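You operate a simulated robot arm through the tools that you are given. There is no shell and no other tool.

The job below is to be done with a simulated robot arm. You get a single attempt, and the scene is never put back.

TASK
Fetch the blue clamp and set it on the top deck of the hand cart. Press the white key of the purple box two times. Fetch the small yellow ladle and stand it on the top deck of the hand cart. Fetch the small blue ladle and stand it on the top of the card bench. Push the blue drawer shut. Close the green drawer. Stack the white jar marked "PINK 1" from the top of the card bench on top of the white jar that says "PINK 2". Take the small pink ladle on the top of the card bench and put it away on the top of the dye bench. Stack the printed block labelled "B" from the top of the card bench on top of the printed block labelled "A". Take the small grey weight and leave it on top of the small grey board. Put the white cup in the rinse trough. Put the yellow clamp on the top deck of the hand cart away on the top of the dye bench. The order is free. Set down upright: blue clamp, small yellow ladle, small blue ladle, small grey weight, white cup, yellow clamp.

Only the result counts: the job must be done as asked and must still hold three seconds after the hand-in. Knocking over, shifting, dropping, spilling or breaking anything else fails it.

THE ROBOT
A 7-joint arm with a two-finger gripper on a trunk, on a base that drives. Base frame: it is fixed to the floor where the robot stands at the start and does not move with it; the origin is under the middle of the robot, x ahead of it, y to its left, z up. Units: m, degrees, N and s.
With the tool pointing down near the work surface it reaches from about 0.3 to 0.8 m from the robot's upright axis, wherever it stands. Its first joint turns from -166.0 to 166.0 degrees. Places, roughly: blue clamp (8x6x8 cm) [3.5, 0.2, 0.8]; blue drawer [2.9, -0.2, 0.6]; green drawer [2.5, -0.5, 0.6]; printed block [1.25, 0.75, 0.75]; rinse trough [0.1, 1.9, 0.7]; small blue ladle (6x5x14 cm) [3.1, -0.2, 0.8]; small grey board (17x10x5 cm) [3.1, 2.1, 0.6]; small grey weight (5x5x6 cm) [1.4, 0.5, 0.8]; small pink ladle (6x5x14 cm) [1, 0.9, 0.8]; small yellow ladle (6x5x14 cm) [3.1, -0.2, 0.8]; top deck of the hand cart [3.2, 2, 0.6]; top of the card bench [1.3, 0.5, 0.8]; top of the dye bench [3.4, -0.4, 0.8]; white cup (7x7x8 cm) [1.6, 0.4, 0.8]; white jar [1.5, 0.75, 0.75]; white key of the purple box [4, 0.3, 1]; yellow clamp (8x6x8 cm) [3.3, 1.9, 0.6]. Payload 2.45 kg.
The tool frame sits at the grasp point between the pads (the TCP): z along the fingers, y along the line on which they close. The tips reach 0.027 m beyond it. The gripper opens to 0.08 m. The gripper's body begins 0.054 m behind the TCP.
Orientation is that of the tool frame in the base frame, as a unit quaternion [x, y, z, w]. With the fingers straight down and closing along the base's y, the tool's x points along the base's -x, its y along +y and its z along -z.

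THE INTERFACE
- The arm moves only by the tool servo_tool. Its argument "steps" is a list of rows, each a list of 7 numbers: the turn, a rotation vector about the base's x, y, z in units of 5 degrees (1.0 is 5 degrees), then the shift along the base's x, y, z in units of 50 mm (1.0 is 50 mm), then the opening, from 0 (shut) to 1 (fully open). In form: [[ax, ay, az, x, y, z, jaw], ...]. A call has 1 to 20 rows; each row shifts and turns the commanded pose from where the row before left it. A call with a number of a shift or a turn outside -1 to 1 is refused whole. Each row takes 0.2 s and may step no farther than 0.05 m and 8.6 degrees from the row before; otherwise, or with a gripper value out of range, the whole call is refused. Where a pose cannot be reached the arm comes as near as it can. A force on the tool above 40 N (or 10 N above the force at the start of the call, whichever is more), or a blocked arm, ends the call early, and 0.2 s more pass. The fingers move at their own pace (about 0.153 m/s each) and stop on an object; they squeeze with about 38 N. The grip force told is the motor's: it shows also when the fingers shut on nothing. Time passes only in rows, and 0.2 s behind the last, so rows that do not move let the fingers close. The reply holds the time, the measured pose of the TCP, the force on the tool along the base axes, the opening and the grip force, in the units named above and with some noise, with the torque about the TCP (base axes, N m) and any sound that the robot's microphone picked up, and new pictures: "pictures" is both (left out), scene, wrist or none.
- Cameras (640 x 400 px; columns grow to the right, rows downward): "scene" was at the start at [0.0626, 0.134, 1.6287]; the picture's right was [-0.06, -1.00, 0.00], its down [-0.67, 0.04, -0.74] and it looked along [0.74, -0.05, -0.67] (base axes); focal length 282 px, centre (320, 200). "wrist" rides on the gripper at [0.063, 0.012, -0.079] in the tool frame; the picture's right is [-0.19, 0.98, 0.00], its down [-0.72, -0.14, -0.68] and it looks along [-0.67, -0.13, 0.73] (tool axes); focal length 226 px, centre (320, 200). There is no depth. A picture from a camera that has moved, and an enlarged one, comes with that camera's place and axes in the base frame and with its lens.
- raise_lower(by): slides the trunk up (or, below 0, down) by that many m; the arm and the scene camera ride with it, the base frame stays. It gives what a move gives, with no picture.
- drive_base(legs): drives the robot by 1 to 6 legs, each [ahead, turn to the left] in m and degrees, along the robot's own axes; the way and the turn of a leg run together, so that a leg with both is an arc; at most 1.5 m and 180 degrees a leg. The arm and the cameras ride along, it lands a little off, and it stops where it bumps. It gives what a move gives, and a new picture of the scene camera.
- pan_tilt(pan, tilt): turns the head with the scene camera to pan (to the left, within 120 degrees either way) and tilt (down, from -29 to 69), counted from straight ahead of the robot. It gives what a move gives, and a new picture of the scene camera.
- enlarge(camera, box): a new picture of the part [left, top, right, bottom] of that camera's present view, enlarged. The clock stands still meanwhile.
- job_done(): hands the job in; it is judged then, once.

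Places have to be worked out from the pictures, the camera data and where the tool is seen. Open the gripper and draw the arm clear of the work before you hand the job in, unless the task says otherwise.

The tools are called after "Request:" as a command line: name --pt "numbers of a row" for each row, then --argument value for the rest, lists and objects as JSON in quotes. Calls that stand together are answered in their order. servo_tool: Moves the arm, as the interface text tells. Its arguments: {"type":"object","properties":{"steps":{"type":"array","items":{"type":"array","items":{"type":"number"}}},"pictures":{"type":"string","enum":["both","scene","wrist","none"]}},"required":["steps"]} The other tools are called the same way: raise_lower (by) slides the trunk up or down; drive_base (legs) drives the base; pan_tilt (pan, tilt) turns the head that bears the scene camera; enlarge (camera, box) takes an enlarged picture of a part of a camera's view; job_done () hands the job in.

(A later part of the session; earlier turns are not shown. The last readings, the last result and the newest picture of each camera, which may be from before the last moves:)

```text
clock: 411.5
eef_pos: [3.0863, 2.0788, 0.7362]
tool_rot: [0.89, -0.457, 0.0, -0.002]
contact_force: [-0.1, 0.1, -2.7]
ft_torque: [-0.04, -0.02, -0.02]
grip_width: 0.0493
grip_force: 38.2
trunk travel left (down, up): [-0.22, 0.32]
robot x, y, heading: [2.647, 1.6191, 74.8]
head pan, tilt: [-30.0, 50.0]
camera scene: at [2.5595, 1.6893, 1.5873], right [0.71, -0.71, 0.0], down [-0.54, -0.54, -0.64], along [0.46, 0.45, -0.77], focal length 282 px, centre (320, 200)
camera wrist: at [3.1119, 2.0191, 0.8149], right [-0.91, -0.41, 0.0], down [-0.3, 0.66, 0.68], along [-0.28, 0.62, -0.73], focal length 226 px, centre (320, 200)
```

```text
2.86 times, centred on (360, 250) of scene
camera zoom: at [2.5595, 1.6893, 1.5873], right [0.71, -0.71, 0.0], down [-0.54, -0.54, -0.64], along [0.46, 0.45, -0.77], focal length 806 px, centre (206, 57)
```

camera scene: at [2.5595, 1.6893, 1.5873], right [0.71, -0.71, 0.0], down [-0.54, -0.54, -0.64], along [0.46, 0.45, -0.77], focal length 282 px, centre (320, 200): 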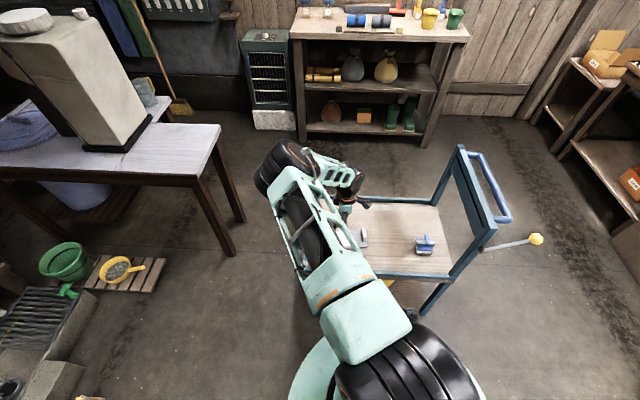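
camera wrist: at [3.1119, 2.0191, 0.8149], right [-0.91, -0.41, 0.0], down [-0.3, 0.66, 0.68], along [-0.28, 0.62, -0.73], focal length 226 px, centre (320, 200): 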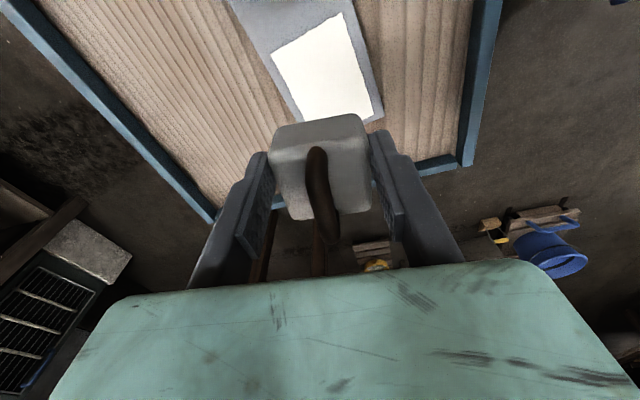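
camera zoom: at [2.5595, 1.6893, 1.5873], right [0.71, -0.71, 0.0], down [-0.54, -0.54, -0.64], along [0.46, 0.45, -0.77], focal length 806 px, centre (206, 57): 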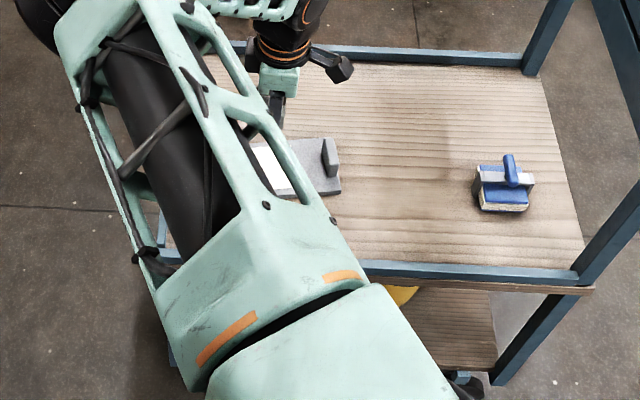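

The weight is right over the white flat part. I descend and step to contact.

Request:
servo_tool --pt "0 0 0 0 0 -0.7 0.3" --pt "0 0 0 0 0 -0.7 0.3" --pt "0 0 0 0 0 -0.4 0.3" --pt "0 0 0 0 0 0 0.3" --pictures "wrist"

Request:
servo_tool --pt "0 0 0 0 0 -0.1 0.3" --pt "0 0 0 0 0 -0.1 0.3" --pt "0 0 0 0 0 0 0.3" --pictures "none"

Request:
servo_tool --pt "0 0 0 0 0 -0.08 0.3" --pt "0 0 0 0 0 0 0.3" --pictures "none"

```text
clock: 412.5
eef_pos: [3.0848, 2.0766, 0.6482]
tool_rot: [0.889, -0.457, 0.0, -0.001]
contact_force: [0.4, 0.0, -2.0]
ft_torque: [-0.03, 0.0, 0.03]
grip_width: 0.0494
grip_force: 37.8
trunk travel left (down, up): [-0.22, 0.32]
robot x, y, heading: [2.6472, 1.6174, 74.8]
head pan, tilt: [-30.0, 50.0]
camera wrist: at [3.1099, 2.0176, 0.7273], right [-0.91, -0.41, 0.0], down [-0.3, 0.66, 0.68], along [-0.28, 0.62, -0.73], focal length 226 px, centre (320, 200)
```

wrist: 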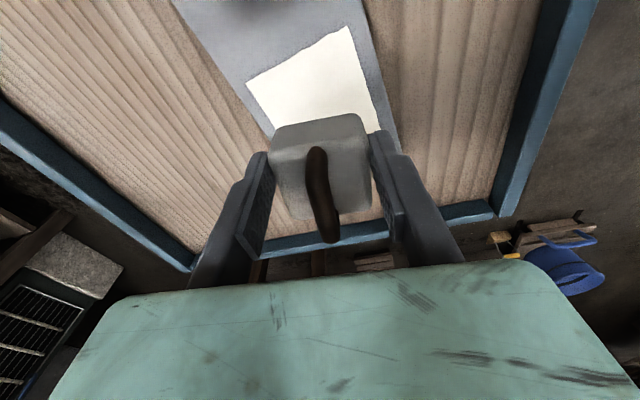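

```text
clock: 413.3
eef_pos: [3.0825, 2.0753, 0.6388]
tool_rot: [0.889, -0.457, 0.001, -0.002]
contact_force: [-0.4, -0.6, -2.1]
ft_torque: [-0.03, 0.0, 0.01]
grip_width: 0.0496
grip_force: 38.1
trunk travel left (down, up): [-0.22, 0.32]
robot x, y, heading: [2.6438, 1.614, 75.0]
head pan, tilt: [-30.0, 50.0]
```

```text
clock: 413.9
eef_pos: [3.0831, 2.0765, 0.6347]
tool_rot: [0.889, -0.458, 0.0, -0.002]
contact_force: [-0.7, -0.2, -2.3]
ft_torque: [-0.03, 0.0, 0.0]
grip_width: 0.0493
grip_force: 38.1
trunk travel left (down, up): [-0.22, 0.32]
robot x, y, heading: [2.6493, 1.6176, 74.9]
head pan, tilt: [-30.0, 50.0]
```

Request:
servo_tool --pt "0 0 0 0 0 -0.08 0.3" --pt "0 0 0 0 0 -0.08 0.3" --pt "0 0 0 0 0 0 0.3" --pictures "none"

Request:
servo_tool --pt "0 0 0 0 0 -0.08 0.3" --pt "0 0 0 0 0 0 0.3" --pictures "none"

Request:
servo_tool --pt "0 0 0 0 0 -0.08 0.3" --pt "0 0 0 0 0 0 0.3" --pictures "wrist"

```text
clock: 414.7
eef_pos: [3.0821, 2.0757, 0.6259]
tool_rot: [0.889, -0.458, 0.001, -0.002]
contact_force: [0.7, 0.0, -2.0]
ft_torque: [-0.03, -0.02, 0.0]
grip_width: 0.0494
grip_force: 37.8
trunk travel left (down, up): [-0.22, 0.32]
robot x, y, heading: [2.6424, 1.6182, 74.6]
head pan, tilt: [-30.0, 50.0]
```

```text
clock: 415.3
eef_pos: [3.0827, 2.0754, 0.6217]
tool_rot: [0.889, -0.457, 0.0, -0.002]
contact_force: [0.1, -0.6, -2.5]
ft_torque: [-0.01, -0.01, -0.02]
grip_width: 0.0492
grip_force: 38.1
trunk travel left (down, up): [-0.22, 0.32]
robot x, y, heading: [2.6457, 1.617, 74.7]
head pan, tilt: [-30.0, 50.0]
```

```text
clock: 415.9
eef_pos: [3.0834, 2.0778, 0.6177]
tool_rot: [0.889, -0.457, 0.0, -0.002]
contact_force: [-0.4, 0.6, -2.1]
ft_torque: [-0.03, -0.01, 0.01]
grip_width: 0.0495
grip_force: 37.9
trunk travel left (down, up): [-0.22, 0.32]
robot x, y, heading: [2.6457, 1.6128, 74.9]
head pan, tilt: [-30.0, 50.0]
camera wrist: at [3.1088, 2.0178, 0.6977], right [-0.91, -0.41, 0.0], down [-0.3, 0.66, 0.68], along [-0.28, 0.62, -0.73], focal length 226 px, centre (320, 200)
```

wrist: 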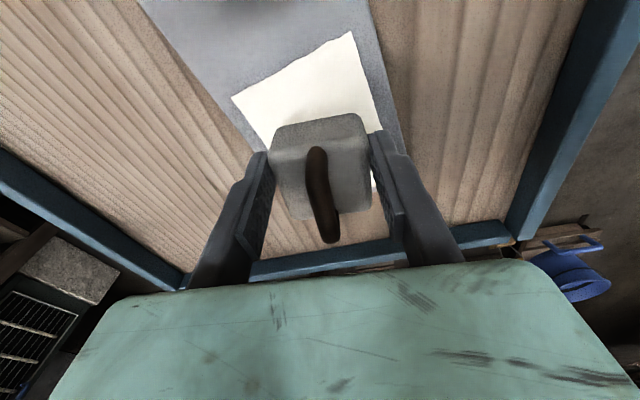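

The weight is above the board; I shift 1.5 cm further inward on the flat part, then continue to contact.

Request:
servo_tool --pt "0 0 0 0.17 -0.24 0 0.3" --pt "0 0 0 0 0 -0.06 0.3" --pt "0 0 0 0 0 0 0.3" --pictures "none"

Request:
servo_tool --pt "0 0 0 0 0 -0.06 0.3" --pt "0 0 0 0 0 0 0.3" --pictures "none"

Request:
servo_tool --pt "0 0 0 0 0 -0.06 0.3" --pt "0 0 0 0 0 0 0.3" --pictures "none"

```text
clock: 416.7
eef_pos: [3.0928, 2.0656, 0.6167]
tool_rot: [0.889, -0.457, 0.0, -0.002]
contact_force: [0.3, 0.2, -1.8]
ft_torque: [-0.05, -0.03, -0.03]
grip_width: 0.0494
grip_force: 37.8
trunk travel left (down, up): [-0.22, 0.32]
robot x, y, heading: [2.6443, 1.6191, 74.6]
head pan, tilt: [-30.0, 50.0]
```

```text
clock: 417.3
eef_pos: [3.0918, 2.0655, 0.6135]
tool_rot: [0.889, -0.457, 0.0, -0.002]
contact_force: [-0.8, 0.8, -1.7]
ft_torque: [0.0, -0.04, 0.01]
grip_width: 0.0493
grip_force: 38.3
trunk travel left (down, up): [-0.22, 0.32]
robot x, y, heading: [2.6441, 1.6142, 74.7]
head pan, tilt: [-30.0, 50.0]
```

```text
clock: 417.9
eef_pos: [3.0917, 2.0659, 0.6103]
tool_rot: [0.889, -0.457, -0.001, -0.002]
contact_force: [-0.8, -0.2, -1.5]
ft_torque: [-0.05, -0.03, 0.02]
grip_width: 0.0498
grip_force: 37.8
trunk travel left (down, up): [-0.22, 0.32]
robot x, y, heading: [2.6471, 1.619, 74.7]
head pan, tilt: [-30.0, 50.0]
```

Request:
servo_tool --pt "0 0 0 0 0 -0.06 0.3" --pt "0 0 0 0 0 0 0.3" --pictures "none"

Request:
servo_tool --pt "0 0 0 0 0 -0.06 0.3" --pt "0 0 0 0 0 0 0.3" --pictures "none"

Request:
servo_tool --pt "0 0 0 0 0 -0.06 0.3" --pt "0 0 0 0 0 0 0.3" --pictures "wrist"

```text
clock: 418.5
eef_pos: [3.0907, 2.0645, 0.6073]
tool_rot: [0.89, -0.457, 0.0, -0.002]
contact_force: [-0.2, -0.2, -2.0]
ft_torque: [-0.02, -0.01, -0.01]
grip_width: 0.0493
grip_force: 38.3
trunk travel left (down, up): [-0.22, 0.32]
robot x, y, heading: [2.6447, 1.6209, 74.9]
head pan, tilt: [-30.0, 50.0]
```

```text
clock: 419.1
eef_pos: [3.0914, 2.066, 0.6069]
tool_rot: [0.889, -0.458, 0.001, -0.004]
contact_force: [-2.6, -2.3, 23.1]
ft_torque: [0.09, 0.74, 0.08]
grip_width: 0.0495
grip_force: 38.5
trunk travel left (down, up): [-0.22, 0.32]
robot x, y, heading: [2.6439, 1.6168, 74.7]
head pan, tilt: [-30.0, 50.0]
```

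```text
clock: 419.7
eef_pos: [3.0908, 2.0667, 0.604]
tool_rot: [0.889, -0.457, 0.001, -0.005]
contact_force: [3.0, 0.7, 39.1]
ft_torque: [-0.19, 0.16, 0.02]
grip_width: 0.0495
grip_force: 38.5
trunk travel left (down, up): [-0.22, 0.32]
robot x, y, heading: [2.6447, 1.6217, 75.0]
head pan, tilt: [-30.0, 50.0]
camera wrist: at [3.1173, 2.0062, 0.6827], right [-0.91, -0.41, -0.01], down [-0.31, 0.66, 0.68], along [-0.28, 0.63, -0.73], focal length 226 px, centre (320, 200)
```

wrist: 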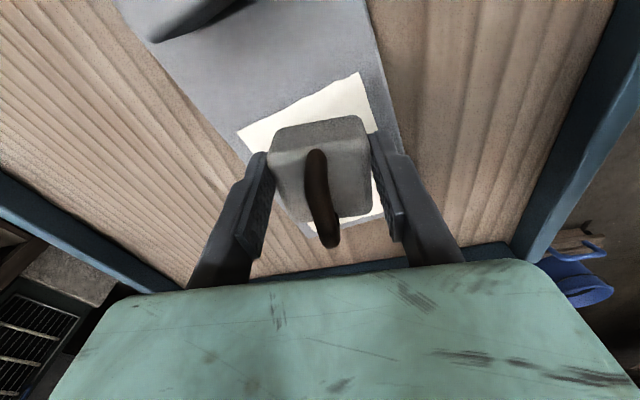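

Contact; the weight sits centred on the white patch. I relieve, open, and rise.

Request:
servo_tool --pt "0 0 0 0 0 0.09 0.3" --pt "0 0 0 0 0 0 0.3" --pictures "none"

Request:
servo_tool --pt "0 0 0 0 0 0 0.8" --pt "0 0 0 0 0 0 0.95" --pt "0 0 0 0 0 0 0.95" --pictures "none"

Request:
servo_tool --pt "0 0 0 0 0 0.4 0.95" --pt "0 0 0 0 0 1 0.95" --pt "0 0 0 0 0 1 0.95" --pt "0 0 0 0 0 1 0.95" --pt "0 0 0 0 0 1 0.95"

```text
clock: 420.3
eef_pos: [3.0899, 2.0642, 0.6039]
tool_rot: [0.89, -0.457, -0.001, -0.001]
contact_force: [1.7, 1.8, 7.5]
ft_torque: [0.13, -0.34, 0.02]
grip_width: 0.0494
grip_force: 37.6
trunk travel left (down, up): [-0.22, 0.32]
robot x, y, heading: [2.6469, 1.6197, 75.0]
head pan, tilt: [-30.0, 50.0]
```

```text
clock: 421.1
eef_pos: [3.0911, 2.0658, 0.6045]
tool_rot: [0.889, -0.457, 0.0, -0.002]
contact_force: [0.6, 0.5, -0.3]
ft_torque: [0.03, -0.01, 0.01]
grip_width: 0.0759
grip_force: 0.1
trunk travel left (down, up): [-0.22, 0.32]
robot x, y, heading: [2.6443, 1.6166, 74.8]
head pan, tilt: [-30.0, 50.0]
```

```text
clock: 422.3
eef_pos: [3.0931, 2.0628, 0.8247]
tool_rot: [0.889, -0.458, 0.001, -0.002]
contact_force: [-0.3, 0.1, 0.3]
ft_torque: [0.02, 0.02, -0.01]
grip_width: 0.0762
grip_force: 0.2
trunk travel left (down, up): [-0.22, 0.32]
robot x, y, heading: [2.6469, 1.6186, 74.6]
head pan, tilt: [-30.0, 50.0]
camera scene: at [2.559, 1.6886, 1.5873], right [0.71, -0.71, 0.0], down [-0.54, -0.54, -0.64], along [0.46, 0.45, -0.77], focal length 282 px, centre (320, 200)
camera wrist: at [3.1181, 2.0039, 0.9049], right [-0.91, -0.41, 0.0], down [-0.3, 0.66, 0.68], along [-0.28, 0.62, -0.73], focal length 226 px, centre (320, 200)
```

scene: 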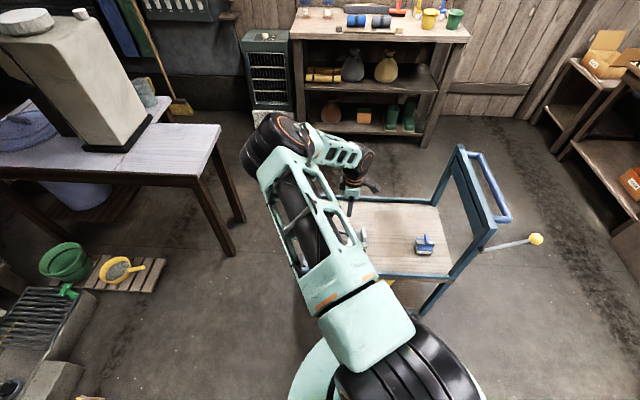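
wrist: 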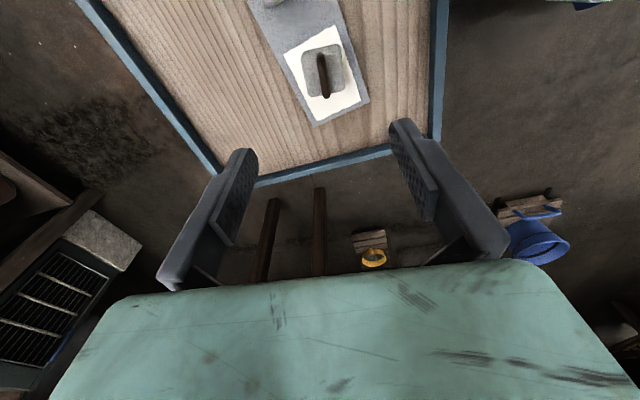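

The weight stands on the board. Last item: the yellow ladle. I raise the trunk, back off and drive to the dye bench in front of the ladle rack.

Request:
raise_lower --by 0.31

Request:
drive_base --legs '[[-0.1, 0], [0, -160.7], [1.29, 0], [0, 67.6]]'

Request:
pan_tilt --pan -50 --tilt 48

Request:
enlarge --camera "wrist" --box '[0, 0, 640, 400]'

```text
clock: 425.4
eef_pos: [3.0926, 2.0645, 1.1351]
tool_rot: [0.889, -0.458, 0.0, -0.002]
contact_force: [0.3, 0.7, -0.1]
ft_torque: [0.0, -0.01, -0.02]
grip_width: 0.0759
grip_force: 0.1
trunk travel left (down, up): [-0.53, 0.01]
robot x, y, heading: [2.6477, 1.6184, 74.9]
head pan, tilt: [-30.0, 50.0]
```

```text
clock: 442.6
eef_pos: [3.0324, -0.2465, 1.1363]
tool_rot: [-0.262, 0.965, -0.002, 0.001]
contact_force: [-0.7, 0.0, 1.0]
ft_torque: [-0.01, -0.05, -0.04]
grip_width: 0.0758
grip_force: 0.0
trunk travel left (down, up): [-0.53, 0.01]
robot x, y, heading: [2.6291, 0.2362, -20.4]
head pan, tilt: [-30.0, 50.0]
camera scene: at [2.7056, 0.3143, 1.8973], right [-0.77, -0.64, 0.0], down [-0.49, 0.59, -0.64], along [0.41, -0.49, -0.77], focal length 282 px, centre (320, 200)
```

scene: 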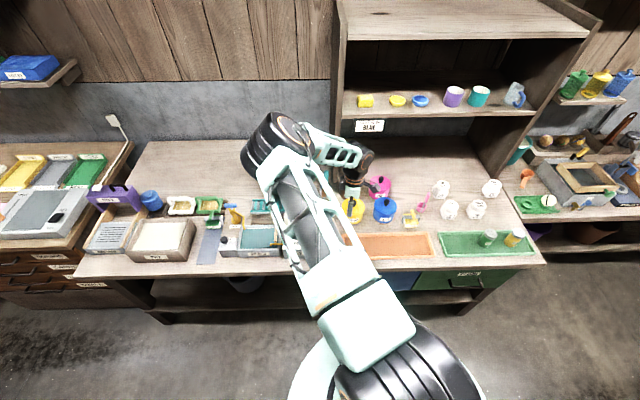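

```text
clock: 443.5
eef_pos: [3.0324, -0.2482, 1.1349]
tool_rot: [-0.262, 0.965, -0.001, 0.001]
contact_force: [-0.5, 0.0, 0.3]
ft_torque: [-0.02, 0.01, -0.01]
grip_width: 0.076
grip_force: 0.1
trunk travel left (down, up): [-0.53, 0.01]
robot x, y, heading: [2.6271, 0.2376, -20.3]
head pan, tilt: [-50.0, 48.0]
camera scene: at [2.683, 0.2992, 1.9], right [-0.94, -0.34, 0.0], down [-0.25, 0.7, -0.67], along [0.23, -0.63, -0.74], focal length 282 px, centre (320, 200)
```

scene: 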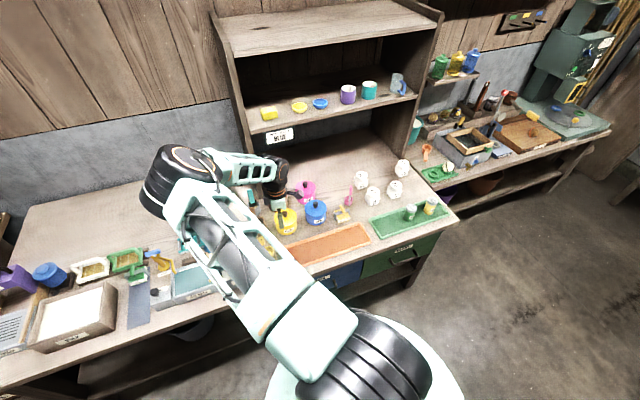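

```text
1.00 times, centred on (320, 200) of wrist (not enlarged: the box is as wide or as high as the picture)
camera zoom: at [2.9704, -0.2693, 1.2144], right [-0.33, 0.94, 0.0], down [0.69, 0.24, 0.68], along [0.65, 0.22, -0.73], focal length 226 px, centre (320, 200)
```

zoom: 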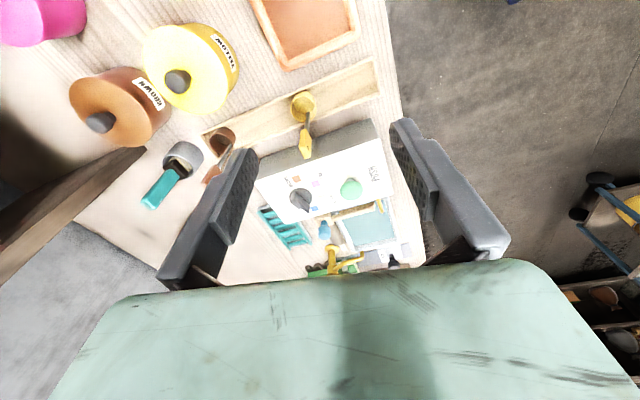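

The yellow ladle is ahead of the tool. I enlarge to measure its handle.

Request:
enlarge --camera "wrist" --box '[240, 70, 380, 180]'

```text
3.64 times, centred on (310, 125) of wrist
camera zoom: at [2.9704, -0.2693, 1.2144], right [-0.33, 0.94, 0.0], down [0.69, 0.24, 0.68], along [0.65, 0.22, -0.73], focal length 822 px, centre (356, 473)
```

zoom: 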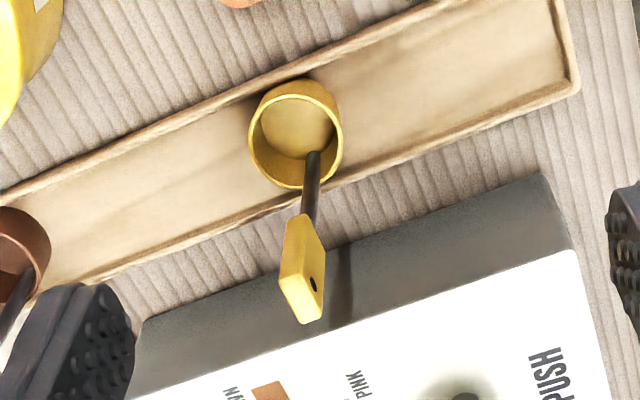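

Handle located at about (3.1255, −0.236). I move over it and lower, aligning as with the blue one.

Request:
servo_tool --pt "0 0 1 0.62 0.08 0 0.7" --pt "0 0 1 0.62 0.08 0 0.6" --pt "0 0 0.1 0.62 0.08 0 0.6" --pt "0 0 0 0 0 -0.7 0.6" --pt "0 0 0 0 0 -0.7 0.6" --pt "0 0 0 0 0 -0.7 0.6" --pt "0 0 0 0 0 0 0.6" --pictures "wrist"

Request:
enlarge --camera "wrist" --box '[240, 40, 400, 150]'

```text
clock: 445.1
eef_pos: [3.1246, -0.2344, 1.0297]
tool_rot: [-0.349, 0.937, -0.001, 0.001]
contact_force: [0.2, -0.3, 0.3]
ft_torque: [-0.01, 0.01, 0.02]
grip_width: 0.0481
grip_force: 0.1
trunk travel left (down, up): [-0.53, 0.01]
robot x, y, heading: [2.6289, 0.2318, -20.1]
head pan, tilt: [-50.0, 48.0]
camera wrist: at [3.0678, -0.2665, 1.1092], right [-0.5, 0.87, 0.0], down [0.63, 0.36, 0.68], along [0.59, 0.34, -0.73], focal length 226 px, centre (320, 200)
```

wrist: 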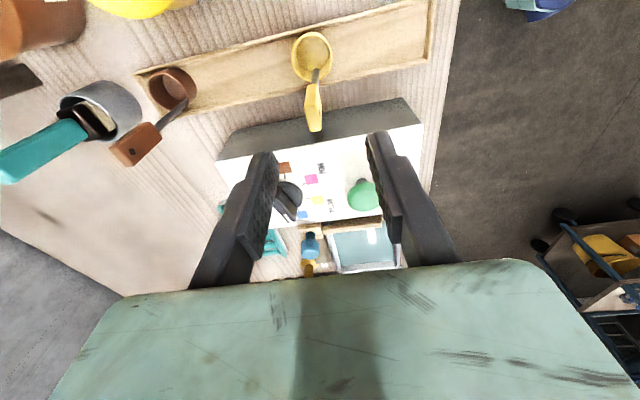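

```text
3.64 times, centred on (320, 95) of wrist
camera zoom: at [3.0678, -0.2665, 1.1092], right [-0.5, 0.87, 0.0], down [0.63, 0.36, 0.68], along [0.59, 0.34, -0.73], focal length 822 px, centre (320, 582)
```

zoom: 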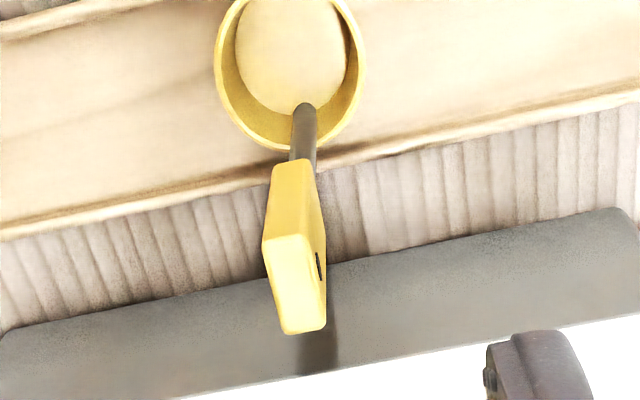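

Aligned like the blue one. I correct by ~5 mm and descend around the handle.

Request:
servo_tool --pt "0 0 0 0.09 -0.044 -0.6 0.45" --pt "0 0 0 0 0 -0.6 0.45" --pt "0 0 0 0 0 -0.55 0.45" --pt "0 0 0 0 0 0 0.45" --pictures "wrist"

```text
clock: 446.1
eef_pos: [3.1269, -0.236, 0.9433]
tool_rot: [-0.349, 0.937, -0.001, 0.001]
contact_force: [0.1, -0.2, -0.5]
ft_torque: [0.02, -0.01, -0.02]
grip_width: 0.036
grip_force: 0.1
trunk travel left (down, up): [-0.53, 0.01]
robot x, y, heading: [2.6279, 0.2334, -20.2]
head pan, tilt: [-50.0, 48.0]
camera wrist: at [3.0713, -0.268, 1.023], right [-0.5, 0.87, 0.0], down [0.63, 0.36, 0.68], along [0.59, 0.34, -0.73], focal length 226 px, centre (320, 200)
```

wrist: 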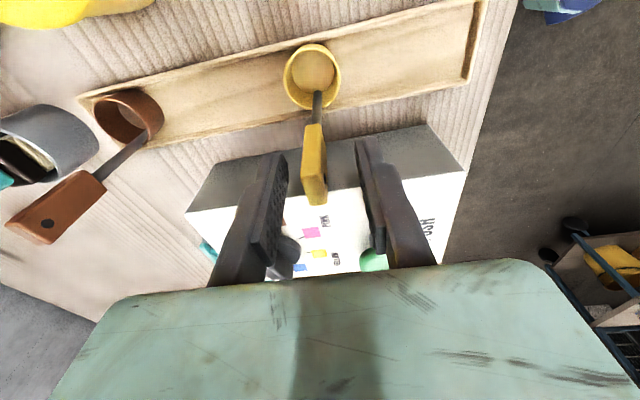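

Handle between the fingers. Lower to 0.91 and close.

Request:
servo_tool --pt "0 0 0 0 0 -0.4 0.45" --pt "0 0 0 0 0 -0.24 0.45" --pt "0 0 0 0 0 0 0" --pt "0 0 0 0 0 0 0" --pt "0 0 0 0 0 0 0" --pictures "wrist"

Request:
servo_tool --pt "0 0 0 0 0 0.4 0" --pt "0 0 0 0 0 0.8 0" --pt "0 0 0 0 0 1 0" --pt "0 0 0 0 0 1 0" --pt "0 0 0 0 0 1 0" --pt "0 0 0 0 0 0 0"

```text
clock: 447.3
eef_pos: [3.1284, -0.2372, 0.9121]
tool_rot: [-0.35, 0.937, -0.002, 0.002]
contact_force: [0.2, -0.8, 0.6]
ft_torque: [0.01, -0.01, 0.0]
grip_width: 0.0086
grip_force: 37.0
trunk travel left (down, up): [-0.53, 0.01]
robot x, y, heading: [2.6263, 0.2354, -20.4]
head pan, tilt: [-50.0, 48.0]
camera wrist: at [3.0717, -0.2699, 0.9906], right [-0.5, 0.87, 0.0], down [0.63, 0.36, 0.68], along [0.59, 0.34, -0.73], focal length 226 px, centre (320, 200)
```

wrist: 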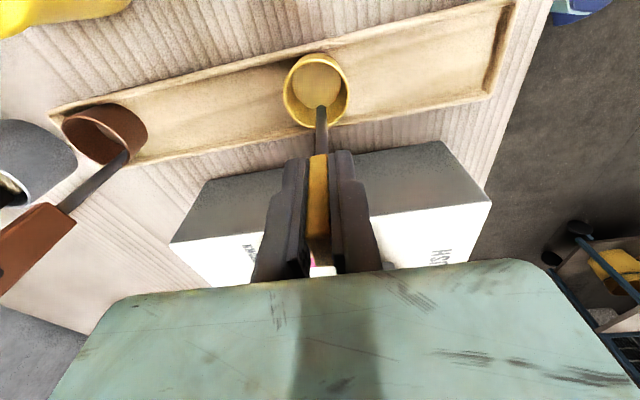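

```text
clock: 448.7
eef_pos: [3.1283, -0.2388, 1.1216]
tool_rot: [-0.35, 0.937, -0.001, 0.001]
contact_force: [0.4, 0.3, -1.2]
ft_torque: [-0.04, 0.03, 0.01]
grip_width: 0.009
grip_force: 36.8
trunk travel left (down, up): [-0.53, 0.01]
robot x, y, heading: [2.6275, 0.2371, -20.4]
head pan, tilt: [-50.0, 48.0]
camera scene: at [2.6837, 0.2984, 1.8999], right [-0.94, -0.34, 0.0], down [-0.25, 0.7, -0.67], along [0.23, -0.63, -0.74], focal length 282 px, centre (320, 200)
camera wrist: at [3.071, -0.2717, 1.2002], right [-0.5, 0.87, 0.0], down [0.63, 0.36, 0.68], along [0.59, 0.34, -0.73], focal length 226 px, centre (320, 200)
```

scene: 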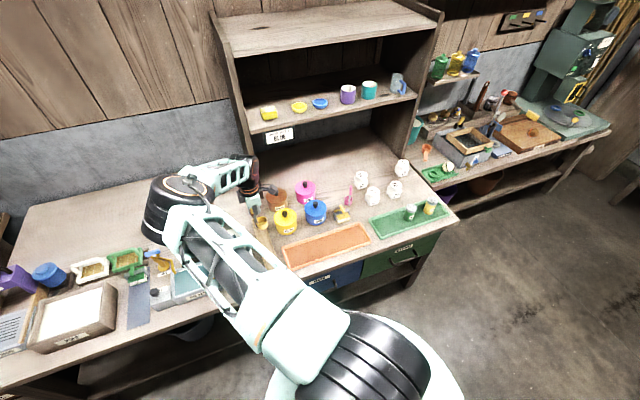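
wrist: 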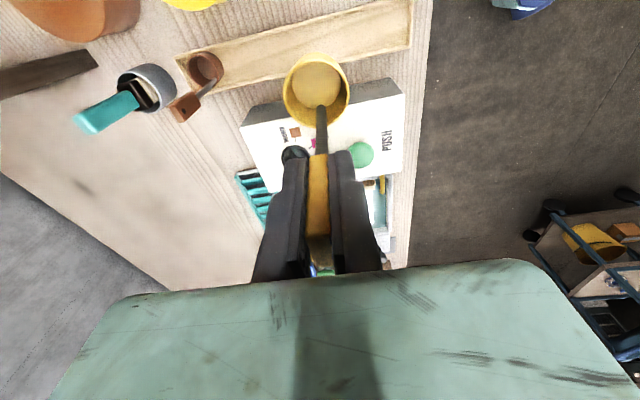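

The yellow ladle is lifted. I drive to the cart.

Request:
drive_base --legs '[[0, 105.8], [1.277, 0], [0, -23]]'

Request:
pan_tilt --pan -45 --tilt 50

Request:
enlarge --camera "wrist" --box '[0, 0, 640, 400]'

```text
clock: 460.8
eef_pos: [3.2922, 1.9345, 1.1209]
tool_rot: [0.879, -0.478, 0.0, -0.002]
contact_force: [-0.2, 0.0, -0.3]
ft_torque: [0.0, 0.01, 0.0]
grip_width: 0.0085
grip_force: 36.6
trunk travel left (down, up): [-0.53, 0.01]
robot x, y, heading: [2.753, 1.503, 61.6]
head pan, tilt: [-50.0, 48.0]
camera scene: at [2.6955, 1.5688, 1.9], right [0.2, -0.98, 0.0], down [-0.73, -0.15, -0.67], along [0.65, 0.14, -0.74], focal length 282 px, centre (320, 200)
```

scene: 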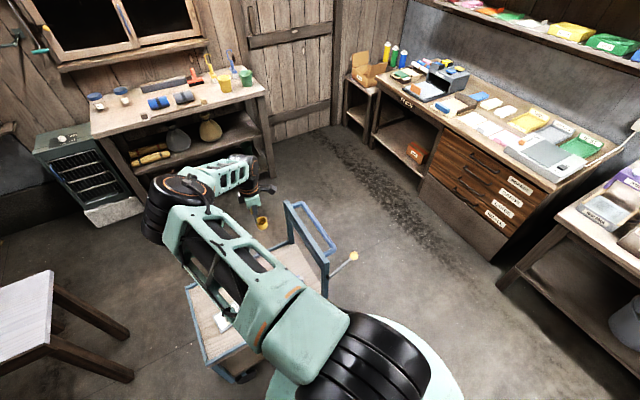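

```text
clock: 461.5
eef_pos: [3.2916, 1.9332, 1.1212]
tool_rot: [0.878, -0.478, 0.0, -0.002]
contact_force: [0.9, 1.0, -1.1]
ft_torque: [-0.02, 0.0, -0.01]
grip_width: 0.009
grip_force: 36.2
trunk travel left (down, up): [-0.53, 0.01]
robot x, y, heading: [2.7534, 1.5058, 61.8]
head pan, tilt: [-45.0, 50.0]
camera scene: at [2.6911, 1.5755, 1.8973], right [0.29, -0.96, 0.0], down [-0.73, -0.22, -0.64], along [0.62, 0.18, -0.77], focal length 282 px, centre (320, 200)
```

scene: 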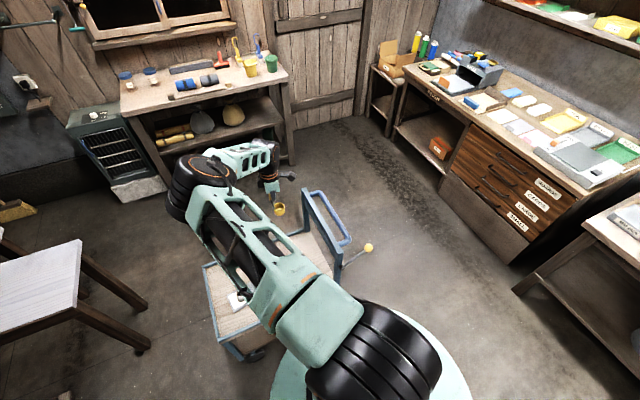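

```text
1.00 times, centred on (320, 200) of wrist (not enlarged: the box is as wide or as high as the picture)
camera zoom: at [3.3148, 1.8732, 1.2004], right [-0.93, -0.37, 0.0], down [-0.27, 0.68, 0.68], along [-0.25, 0.64, -0.73], focal length 226 px, centre (320, 200)
```

zoom: 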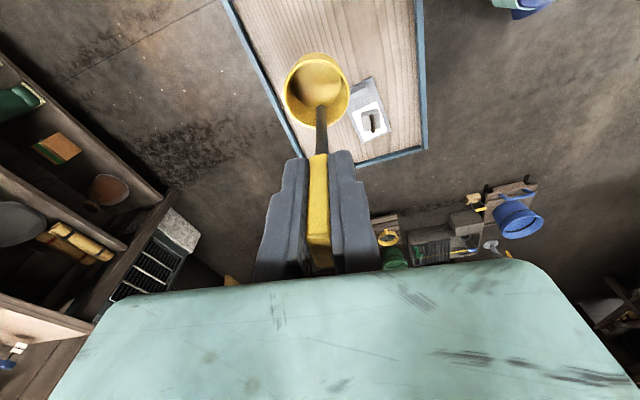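

I shift to the vacated spot (u≈3.74, w≈−0.64), lower the trunk and look.

Request:
servo_tool --pt "0 0 0 -0.48 0.37 0 0" --pt "0 0 0 -0.48 0.37 0 0" --pt "0 0 0 0 0 0 0" --pictures "none"

Request:
raise_lower --by -0.32

Request:
enlarge --camera "wrist" --box '[0, 0, 640, 400]'

Request:
pan_tilt --pan -20 --tilt 50

Request:
enlarge --camera "scene" --box '[220, 140, 460, 300]'

```text
clock: 462.3
eef_pos: [3.2424, 1.9716, 1.12]
tool_rot: [0.878, -0.478, 0.0, -0.001]
contact_force: [0.5, -0.4, -1.6]
ft_torque: [0.0, 0.02, 0.02]
grip_width: 0.0087
grip_force: 36.5
trunk travel left (down, up): [-0.53, 0.01]
robot x, y, heading: [2.7519, 1.4986, 61.4]
head pan, tilt: [-45.0, 50.0]
```

```text
clock: 465.4
eef_pos: [3.2431, 1.9714, 0.7999]
tool_rot: [0.878, -0.479, 0.001, -0.002]
contact_force: [-0.1, -0.1, 0.1]
ft_torque: [-0.01, -0.01, 0.03]
grip_width: 0.0093
grip_force: 36.9
trunk travel left (down, up): [-0.21, 0.33]
robot x, y, heading: [2.752, 1.5027, 61.3]
head pan, tilt: [-45.0, 50.0]
```

```text
1.00 times, centred on (320, 200) of wrist (not enlarged: the box is as wide or as high as the picture)
camera zoom: at [3.2657, 1.9105, 0.8795], right [-0.93, -0.37, 0.0], down [-0.27, 0.68, 0.68], along [-0.25, 0.64, -0.73], focal length 226 px, centre (320, 200)
```

zoom: 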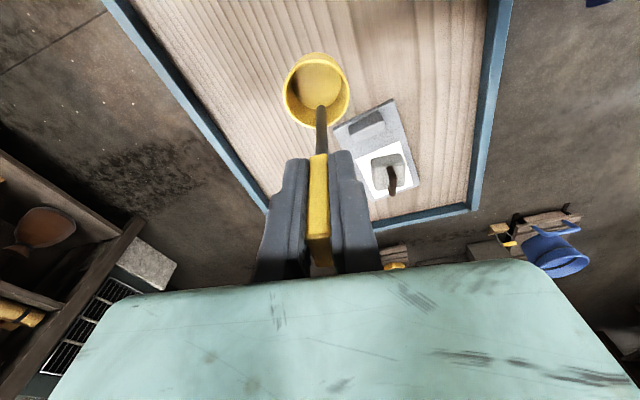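

```text
clock: 466.3
eef_pos: [3.242, 1.9709, 0.8001]
tool_rot: [0.878, -0.478, -0.001, -0.002]
contact_force: [-0.5, 0.1, -0.7]
ft_torque: [-0.04, -0.01, -0.05]
grip_width: 0.009
grip_force: 36.3
trunk travel left (down, up): [-0.21, 0.33]
robot x, y, heading: [2.755, 1.5028, 61.6]
head pan, tilt: [-20.0, 50.0]
camera scene: at [2.675, 1.6044, 1.5773], right [0.66, -0.75, 0.0], down [-0.57, -0.51, -0.64], along [0.48, 0.43, -0.77], focal length 282 px, centre (320, 200)
```

scene: 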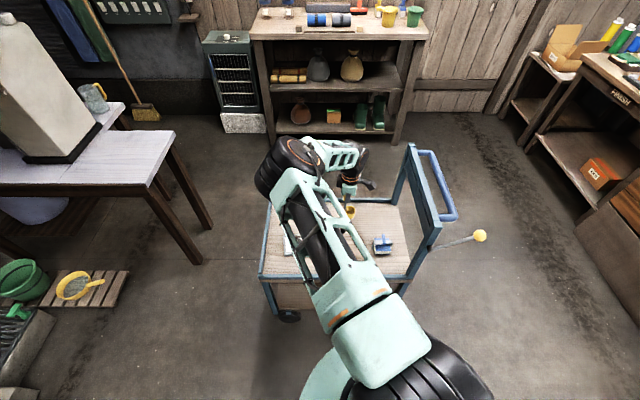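

```text
2.50 times, centred on (340, 220) of scene
camera zoom: at [2.675, 1.6044, 1.5773], right [0.66, -0.75, 0.0], down [-0.57, -0.51, -0.64], along [0.48, 0.43, -0.77], focal length 705 px, centre (270, 150)
```

zoom: 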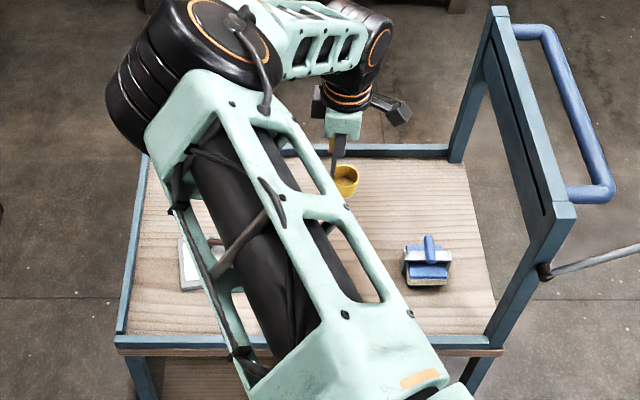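

The ladle is over a free part of the deck. I descend and step to contact.

Request:
servo_tool --pt "0 0 0 0 0 -0.8 0" --pt "0 0 0 0 0 -0.8 0" --pt "0 0 0 0 0 -0.6 0" --pt "0 0 0 0 0 -0.2 0" --pt "0 0 0 0 0 0 0" --pictures "both"

Request:
servo_tool --pt "0 0 0 0 0 -0.1 0" --pt "0 0 0 0 0 -0.1 0" --pt "0 0 0 0 0 0 0" --pictures "none"

```text
clock: 467.5
eef_pos: [3.2421, 1.9706, 0.6802]
tool_rot: [0.878, -0.478, 0.0, -0.002]
contact_force: [-0.7, 0.3, -0.9]
ft_torque: [-0.07, 0.0, -0.04]
grip_width: 0.0089
grip_force: 36.7
trunk travel left (down, up): [-0.21, 0.33]
robot x, y, heading: [2.7504, 1.5038, 61.5]
head pan, tilt: [-20.0, 50.0]
camera scene: at [2.675, 1.6045, 1.5773], right [0.66, -0.75, 0.0], down [-0.57, -0.51, -0.64], along [0.48, 0.43, -0.77], focal length 282 px, centre (320, 200)
camera wrist: at [3.2663, 1.9098, 0.7585], right [-0.93, -0.37, 0.0], down [-0.27, 0.68, 0.68], along [-0.25, 0.64, -0.73], focal length 226 px, centre (320, 200)
```

scene: 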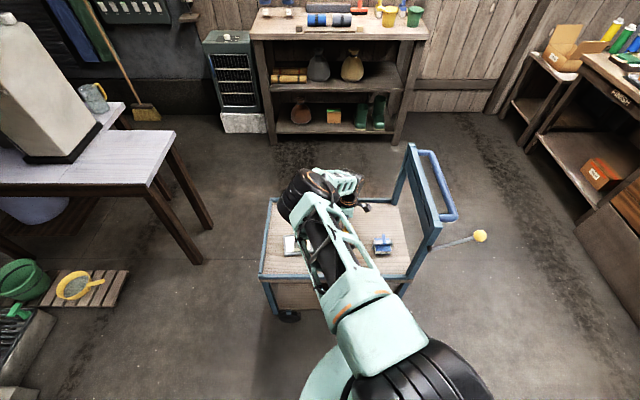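
wrist: 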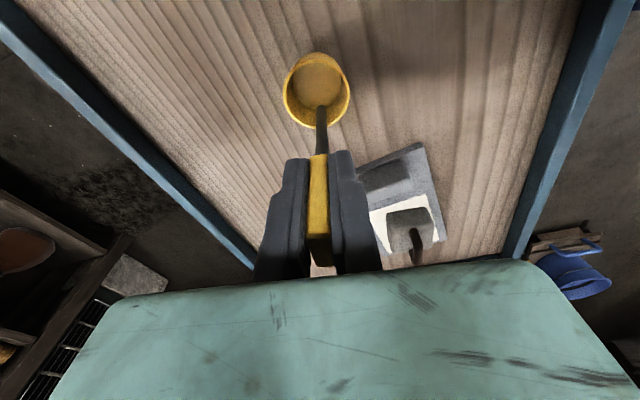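

```text
clock: 468.3
eef_pos: [3.2424, 1.9701, 0.6692]
tool_rot: [0.878, -0.478, 0.0, -0.002]
contact_force: [-0.4, 0.4, -0.8]
ft_torque: [-0.03, 0.06, -0.02]
grip_width: 0.0089
grip_force: 36.1
trunk travel left (down, up): [-0.21, 0.33]
robot x, y, heading: [2.7499, 1.5043, 61.5]
head pan, tilt: [-20.0, 50.0]
```

Request:
servo_tool --pt "0 0 0 0 0 -0.1 0" --pt "0 0 0 0 0 -0.06 0" --pt "0 0 0 0 0 0 0" --pictures "none"

Request:
servo_tool --pt "0 0 0 0 0 -0.06 0" --pt "0 0 0 0 0 0 0" --pictures "none"

Request:
servo_tool --pt "0 0 0 0 0 -0.06 0" --pt "0 0 0 0 0 0 0" --pictures "none"

```text
clock: 469.1
eef_pos: [3.2429, 1.9701, 0.6623]
tool_rot: [0.878, -0.478, 0.0, -0.002]
contact_force: [0.4, 0.1, -1.4]
ft_torque: [0.0, 0.01, 0.0]
grip_width: 0.0089
grip_force: 36.9
trunk travel left (down, up): [-0.21, 0.33]
robot x, y, heading: [2.7483, 1.5042, 61.9]
head pan, tilt: [-20.0, 50.0]
```

```text
clock: 469.7
eef_pos: [3.2428, 1.9707, 0.6581]
tool_rot: [0.879, -0.477, 0.0, -0.002]
contact_force: [-0.2, 0.8, 0.7]
ft_torque: [-0.02, -0.02, 0.02]
grip_width: 0.0089
grip_force: 36.1
trunk travel left (down, up): [-0.21, 0.33]
robot x, y, heading: [2.7482, 1.506, 61.7]
head pan, tilt: [-20.0, 50.0]
```

```text
clock: 470.3
eef_pos: [3.2437, 1.9707, 0.6555]
tool_rot: [0.878, -0.478, 0.0, -0.002]
contact_force: [0.4, 0.3, -0.4]
ft_torque: [-0.01, 0.02, -0.01]
grip_width: 0.0086
grip_force: 36.3
trunk travel left (down, up): [-0.21, 0.33]
robot x, y, heading: [2.7504, 1.5039, 61.7]
head pan, tilt: [-20.0, 50.0]
```

Request:
servo_tool --pt "0 0 0 0 0 -0.06 0" --pt "0 0 0 0 0 0 0" --pictures "none"

Request:
servo_tool --pt "0 0 0 0 0 -0.06 0" --pt "0 0 0 0 0 0 0" --pictures "none"

Request:
servo_tool --pt "0 0 0 0 0 -0.06 0" --pt "0 0 0 0 0 0 0" --pictures "wrist"

```text
clock: 470.9
eef_pos: [3.244, 1.9719, 0.6554]
tool_rot: [0.878, -0.478, 0.001, -0.003]
contact_force: [-1.5, -3.2, 23.0]
ft_torque: [-0.58, 0.27, -0.05]
grip_width: 0.0092
grip_force: 36.9
trunk travel left (down, up): [-0.21, 0.33]
robot x, y, heading: [2.7511, 1.5012, 61.7]
head pan, tilt: [-20.0, 50.0]
```

```text
clock: 471.5
eef_pos: [3.242, 1.9723, 0.6526]
tool_rot: [0.879, -0.477, 0.0, -0.005]
contact_force: [2.2, 3.8, 37.8]
ft_torque: [-0.16, 0.0, 0.06]
grip_width: 0.0089
grip_force: 36.4
trunk travel left (down, up): [-0.21, 0.33]
robot x, y, heading: [2.7494, 1.5022, 61.9]
head pan, tilt: [-20.0, 50.0]
```

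```text
clock: 472.1
eef_pos: [3.2424, 1.9702, 0.6492]
tool_rot: [0.878, -0.478, 0.002, -0.004]
contact_force: [3.8, 7.2, 37.0]
ft_torque: [0.12, -0.08, 0.03]
grip_width: 0.0088
grip_force: 36.8
trunk travel left (down, up): [-0.21, 0.33]
robot x, y, heading: [2.7512, 1.5056, 61.7]
head pan, tilt: [-20.0, 50.0]
camera wrist: at [3.2652, 1.9105, 0.7281], right [-0.93, -0.37, -0.01], down [-0.27, 0.68, 0.68], along [-0.25, 0.64, -0.73], focal length 226 px, centre (320, 200)
```

wrist: 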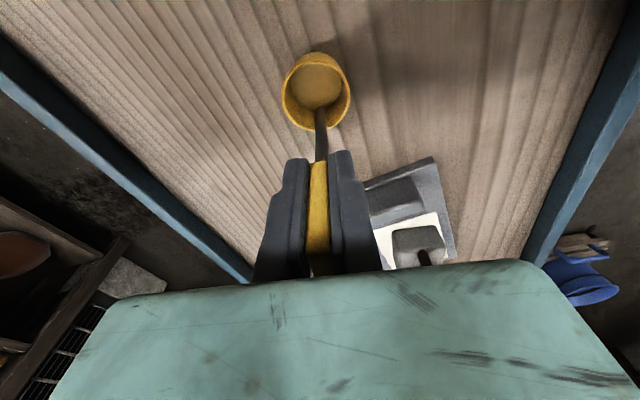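

Contact well established. I relieve the push, open narrowly and rise.

Request:
servo_tool --pt "0 0 0 0 0 0.1 0" --pt "0 0 0 0 0 0 0" --pictures "none"

Request:
servo_tool --pt "0 0 0 0 0 0 0.2" --pt "0 0 0 0 0 0 0.4" --pt "0 0 0 0 0 0 0.4" --pictures "wrist"

Request:
servo_tool --pt "0 0 0 0 0 0.4 0.4" --pt "0 0 0 0 0 0.8 0.4" --pt "0 0 0 0 0 1 0.4" --pt "0 0 0 0 0 1 0.4" --pt "0 0 0 0 0 1 0.4" --pt "0 0 0 0 0 1 0.4"

```text
clock: 472.7
eef_pos: [3.2412, 1.9696, 0.6488]
tool_rot: [0.878, -0.478, -0.001, -0.001]
contact_force: [0.6, 2.7, 6.1]
ft_torque: [0.2, 0.04, -0.02]
grip_width: 0.0089
grip_force: 36.6
trunk travel left (down, up): [-0.21, 0.33]
robot x, y, heading: [2.7478, 1.5041, 61.4]
head pan, tilt: [-20.0, 50.0]
```

```text
clock: 473.5
eef_pos: [3.2421, 1.9712, 0.6506]
tool_rot: [0.878, -0.479, -0.001, -0.002]
contact_force: [0.5, 0.5, 0.6]
ft_torque: [-0.01, -0.01, 0.02]
grip_width: 0.0322
grip_force: 0.0
trunk travel left (down, up): [-0.21, 0.33]
robot x, y, heading: [2.7497, 1.5056, 61.7]
head pan, tilt: [-20.0, 50.0]
camera wrist: at [3.2661, 1.9106, 0.7301], right [-0.93, -0.37, 0.0], down [-0.27, 0.68, 0.68], along [-0.25, 0.64, -0.73], focal length 226 px, centre (320, 200)
```

wrist: 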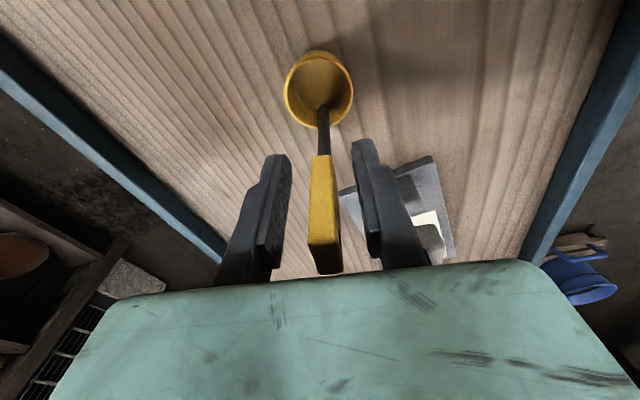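

```text
clock: 474.9
eef_pos: [3.2425, 1.9718, 0.9117]
tool_rot: [0.879, -0.477, 0.0, -0.002]
contact_force: [0.2, -0.7, 0.1]
ft_torque: [-0.03, -0.01, 0.0]
grip_width: 0.0321
grip_force: 0.0
trunk travel left (down, up): [-0.21, 0.33]
robot x, y, heading: [2.7495, 1.5071, 61.6]
head pan, tilt: [-20.0, 50.0]
camera scene: at [2.6748, 1.6041, 1.5773], right [0.66, -0.75, 0.0], down [-0.57, -0.51, -0.64], along [0.48, 0.43, -0.77], focal length 282 px, centre (320, 200)
camera wrist: at [3.2658, 1.9111, 0.9906], right [-0.93, -0.37, 0.0], down [-0.27, 0.68, 0.68], along [-0.25, 0.64, -0.73], focal length 226 px, centre (320, 200)
```

scene: 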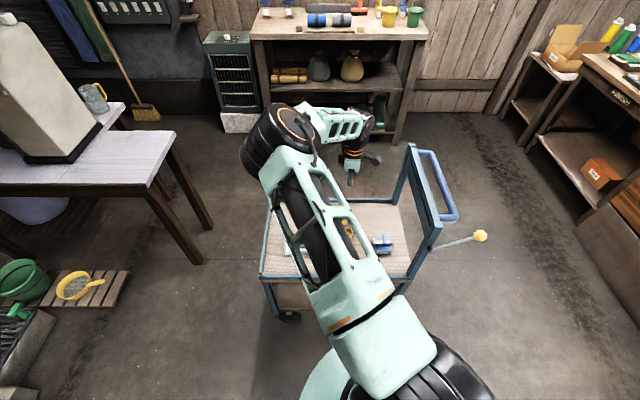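
wrist: 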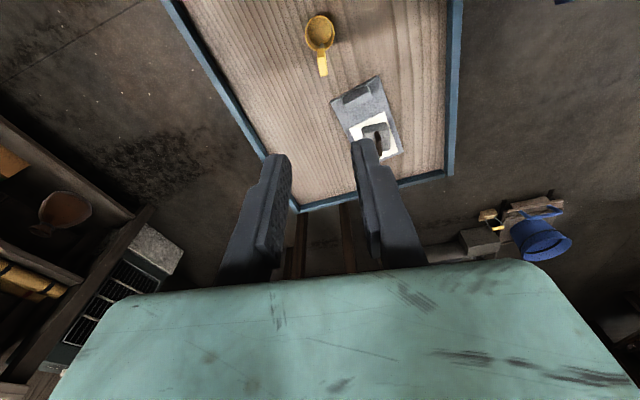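

The yellow ladle stands on the deck. I open the gripper, raise the trunk, back off and inspect all places before handing in.

Request:
raise_lower --by 0.3

Request:
drive_base --legs '[[-0.3, 0], [0, 60]]'

Request:
pan_tilt --pan -80 --tilt 40

Request:
enlarge --camera "scene" --box '[240, 130, 420, 260]'

```text
clock: 477.9
eef_pos: [3.2426, 1.9721, 1.2102]
tool_rot: [0.878, -0.478, 0.0, -0.003]
contact_force: [0.2, -0.4, 0.7]
ft_torque: [-0.01, 0.03, 0.01]
grip_width: 0.032
grip_force: 0.0
trunk travel left (down, up): [-0.51, 0.03]
robot x, y, heading: [2.7538, 1.505, 61.6]
head pan, tilt: [-20.0, 50.0]
```

```text
clock: 482.7
eef_pos: [2.4632, 1.9022, 1.2118]
tool_rot: [1.0, 0.015, -0.001, -0.002]
contact_force: [0.0, 0.0, 0.0]
ft_torque: [0.02, -0.01, 0.02]
grip_width: 0.0317
grip_force: 0.0
trunk travel left (down, up): [-0.51, 0.03]
robot x, y, heading: [2.6117, 1.242, 120.3]
head pan, tilt: [-20.0, 50.0]
camera scene: at [2.4819, 1.2272, 1.8772], right [0.98, 0.18, 0.0], down [0.14, -0.75, -0.64], along [-0.12, 0.63, -0.77], focal length 282 px, centre (320, 200)
```

scene: 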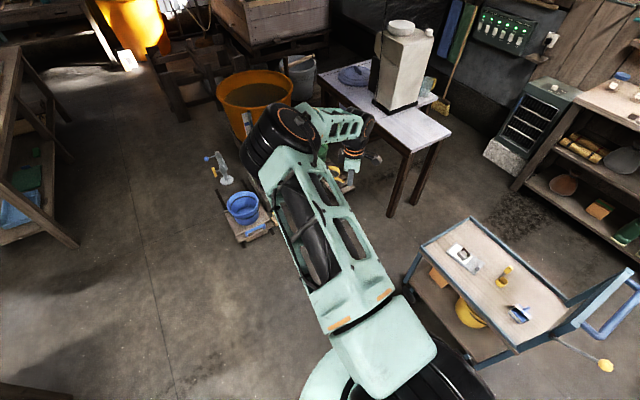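

```text
clock: 484.0
eef_pos: [2.4636, 1.9019, 1.2098]
tool_rot: [1.0, 0.016, -0.001, -0.002]
contact_force: [-0.4, 0.4, -0.2]
ft_torque: [-0.02, 0.02, 0.04]
grip_width: 0.032
grip_force: 0.1
trunk travel left (down, up): [-0.51, 0.03]
robot x, y, heading: [2.6056, 1.2405, 120.5]
head pan, tilt: [-80.0, 40.0]
camera scene: at [2.5608, 1.2069, 1.8915], right [0.65, -0.76, 0.0], down [-0.49, -0.42, -0.77], along [0.58, 0.5, -0.64], focal length 282 px, centre (320, 200)
```

scene: 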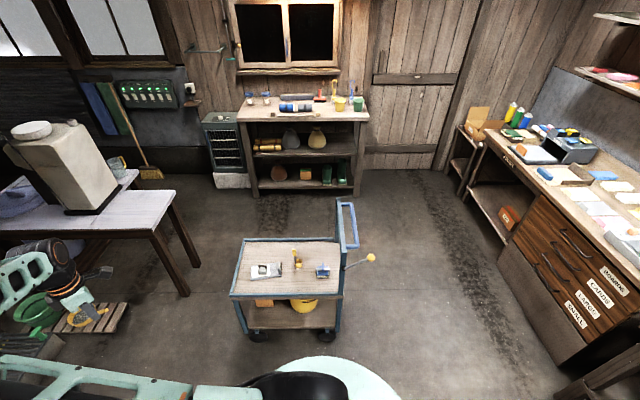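

```text
3.08 times, centred on (330, 195) of scene
camera zoom: at [2.5608, 1.2069, 1.8915], right [0.65, -0.76, 0.0], down [-0.49, -0.42, -0.77], along [0.58, 0.5, -0.64], focal length 868 px, centre (289, 215)
```

zoom: 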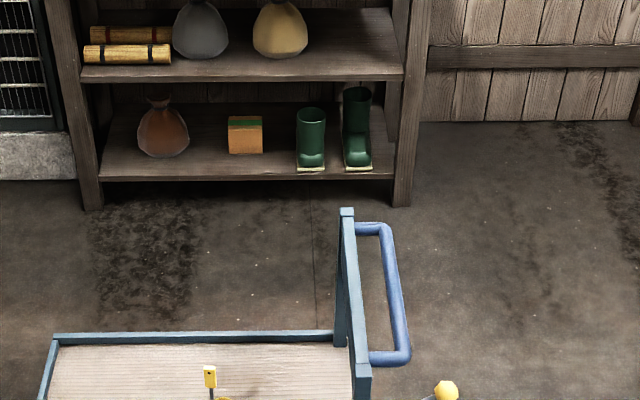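

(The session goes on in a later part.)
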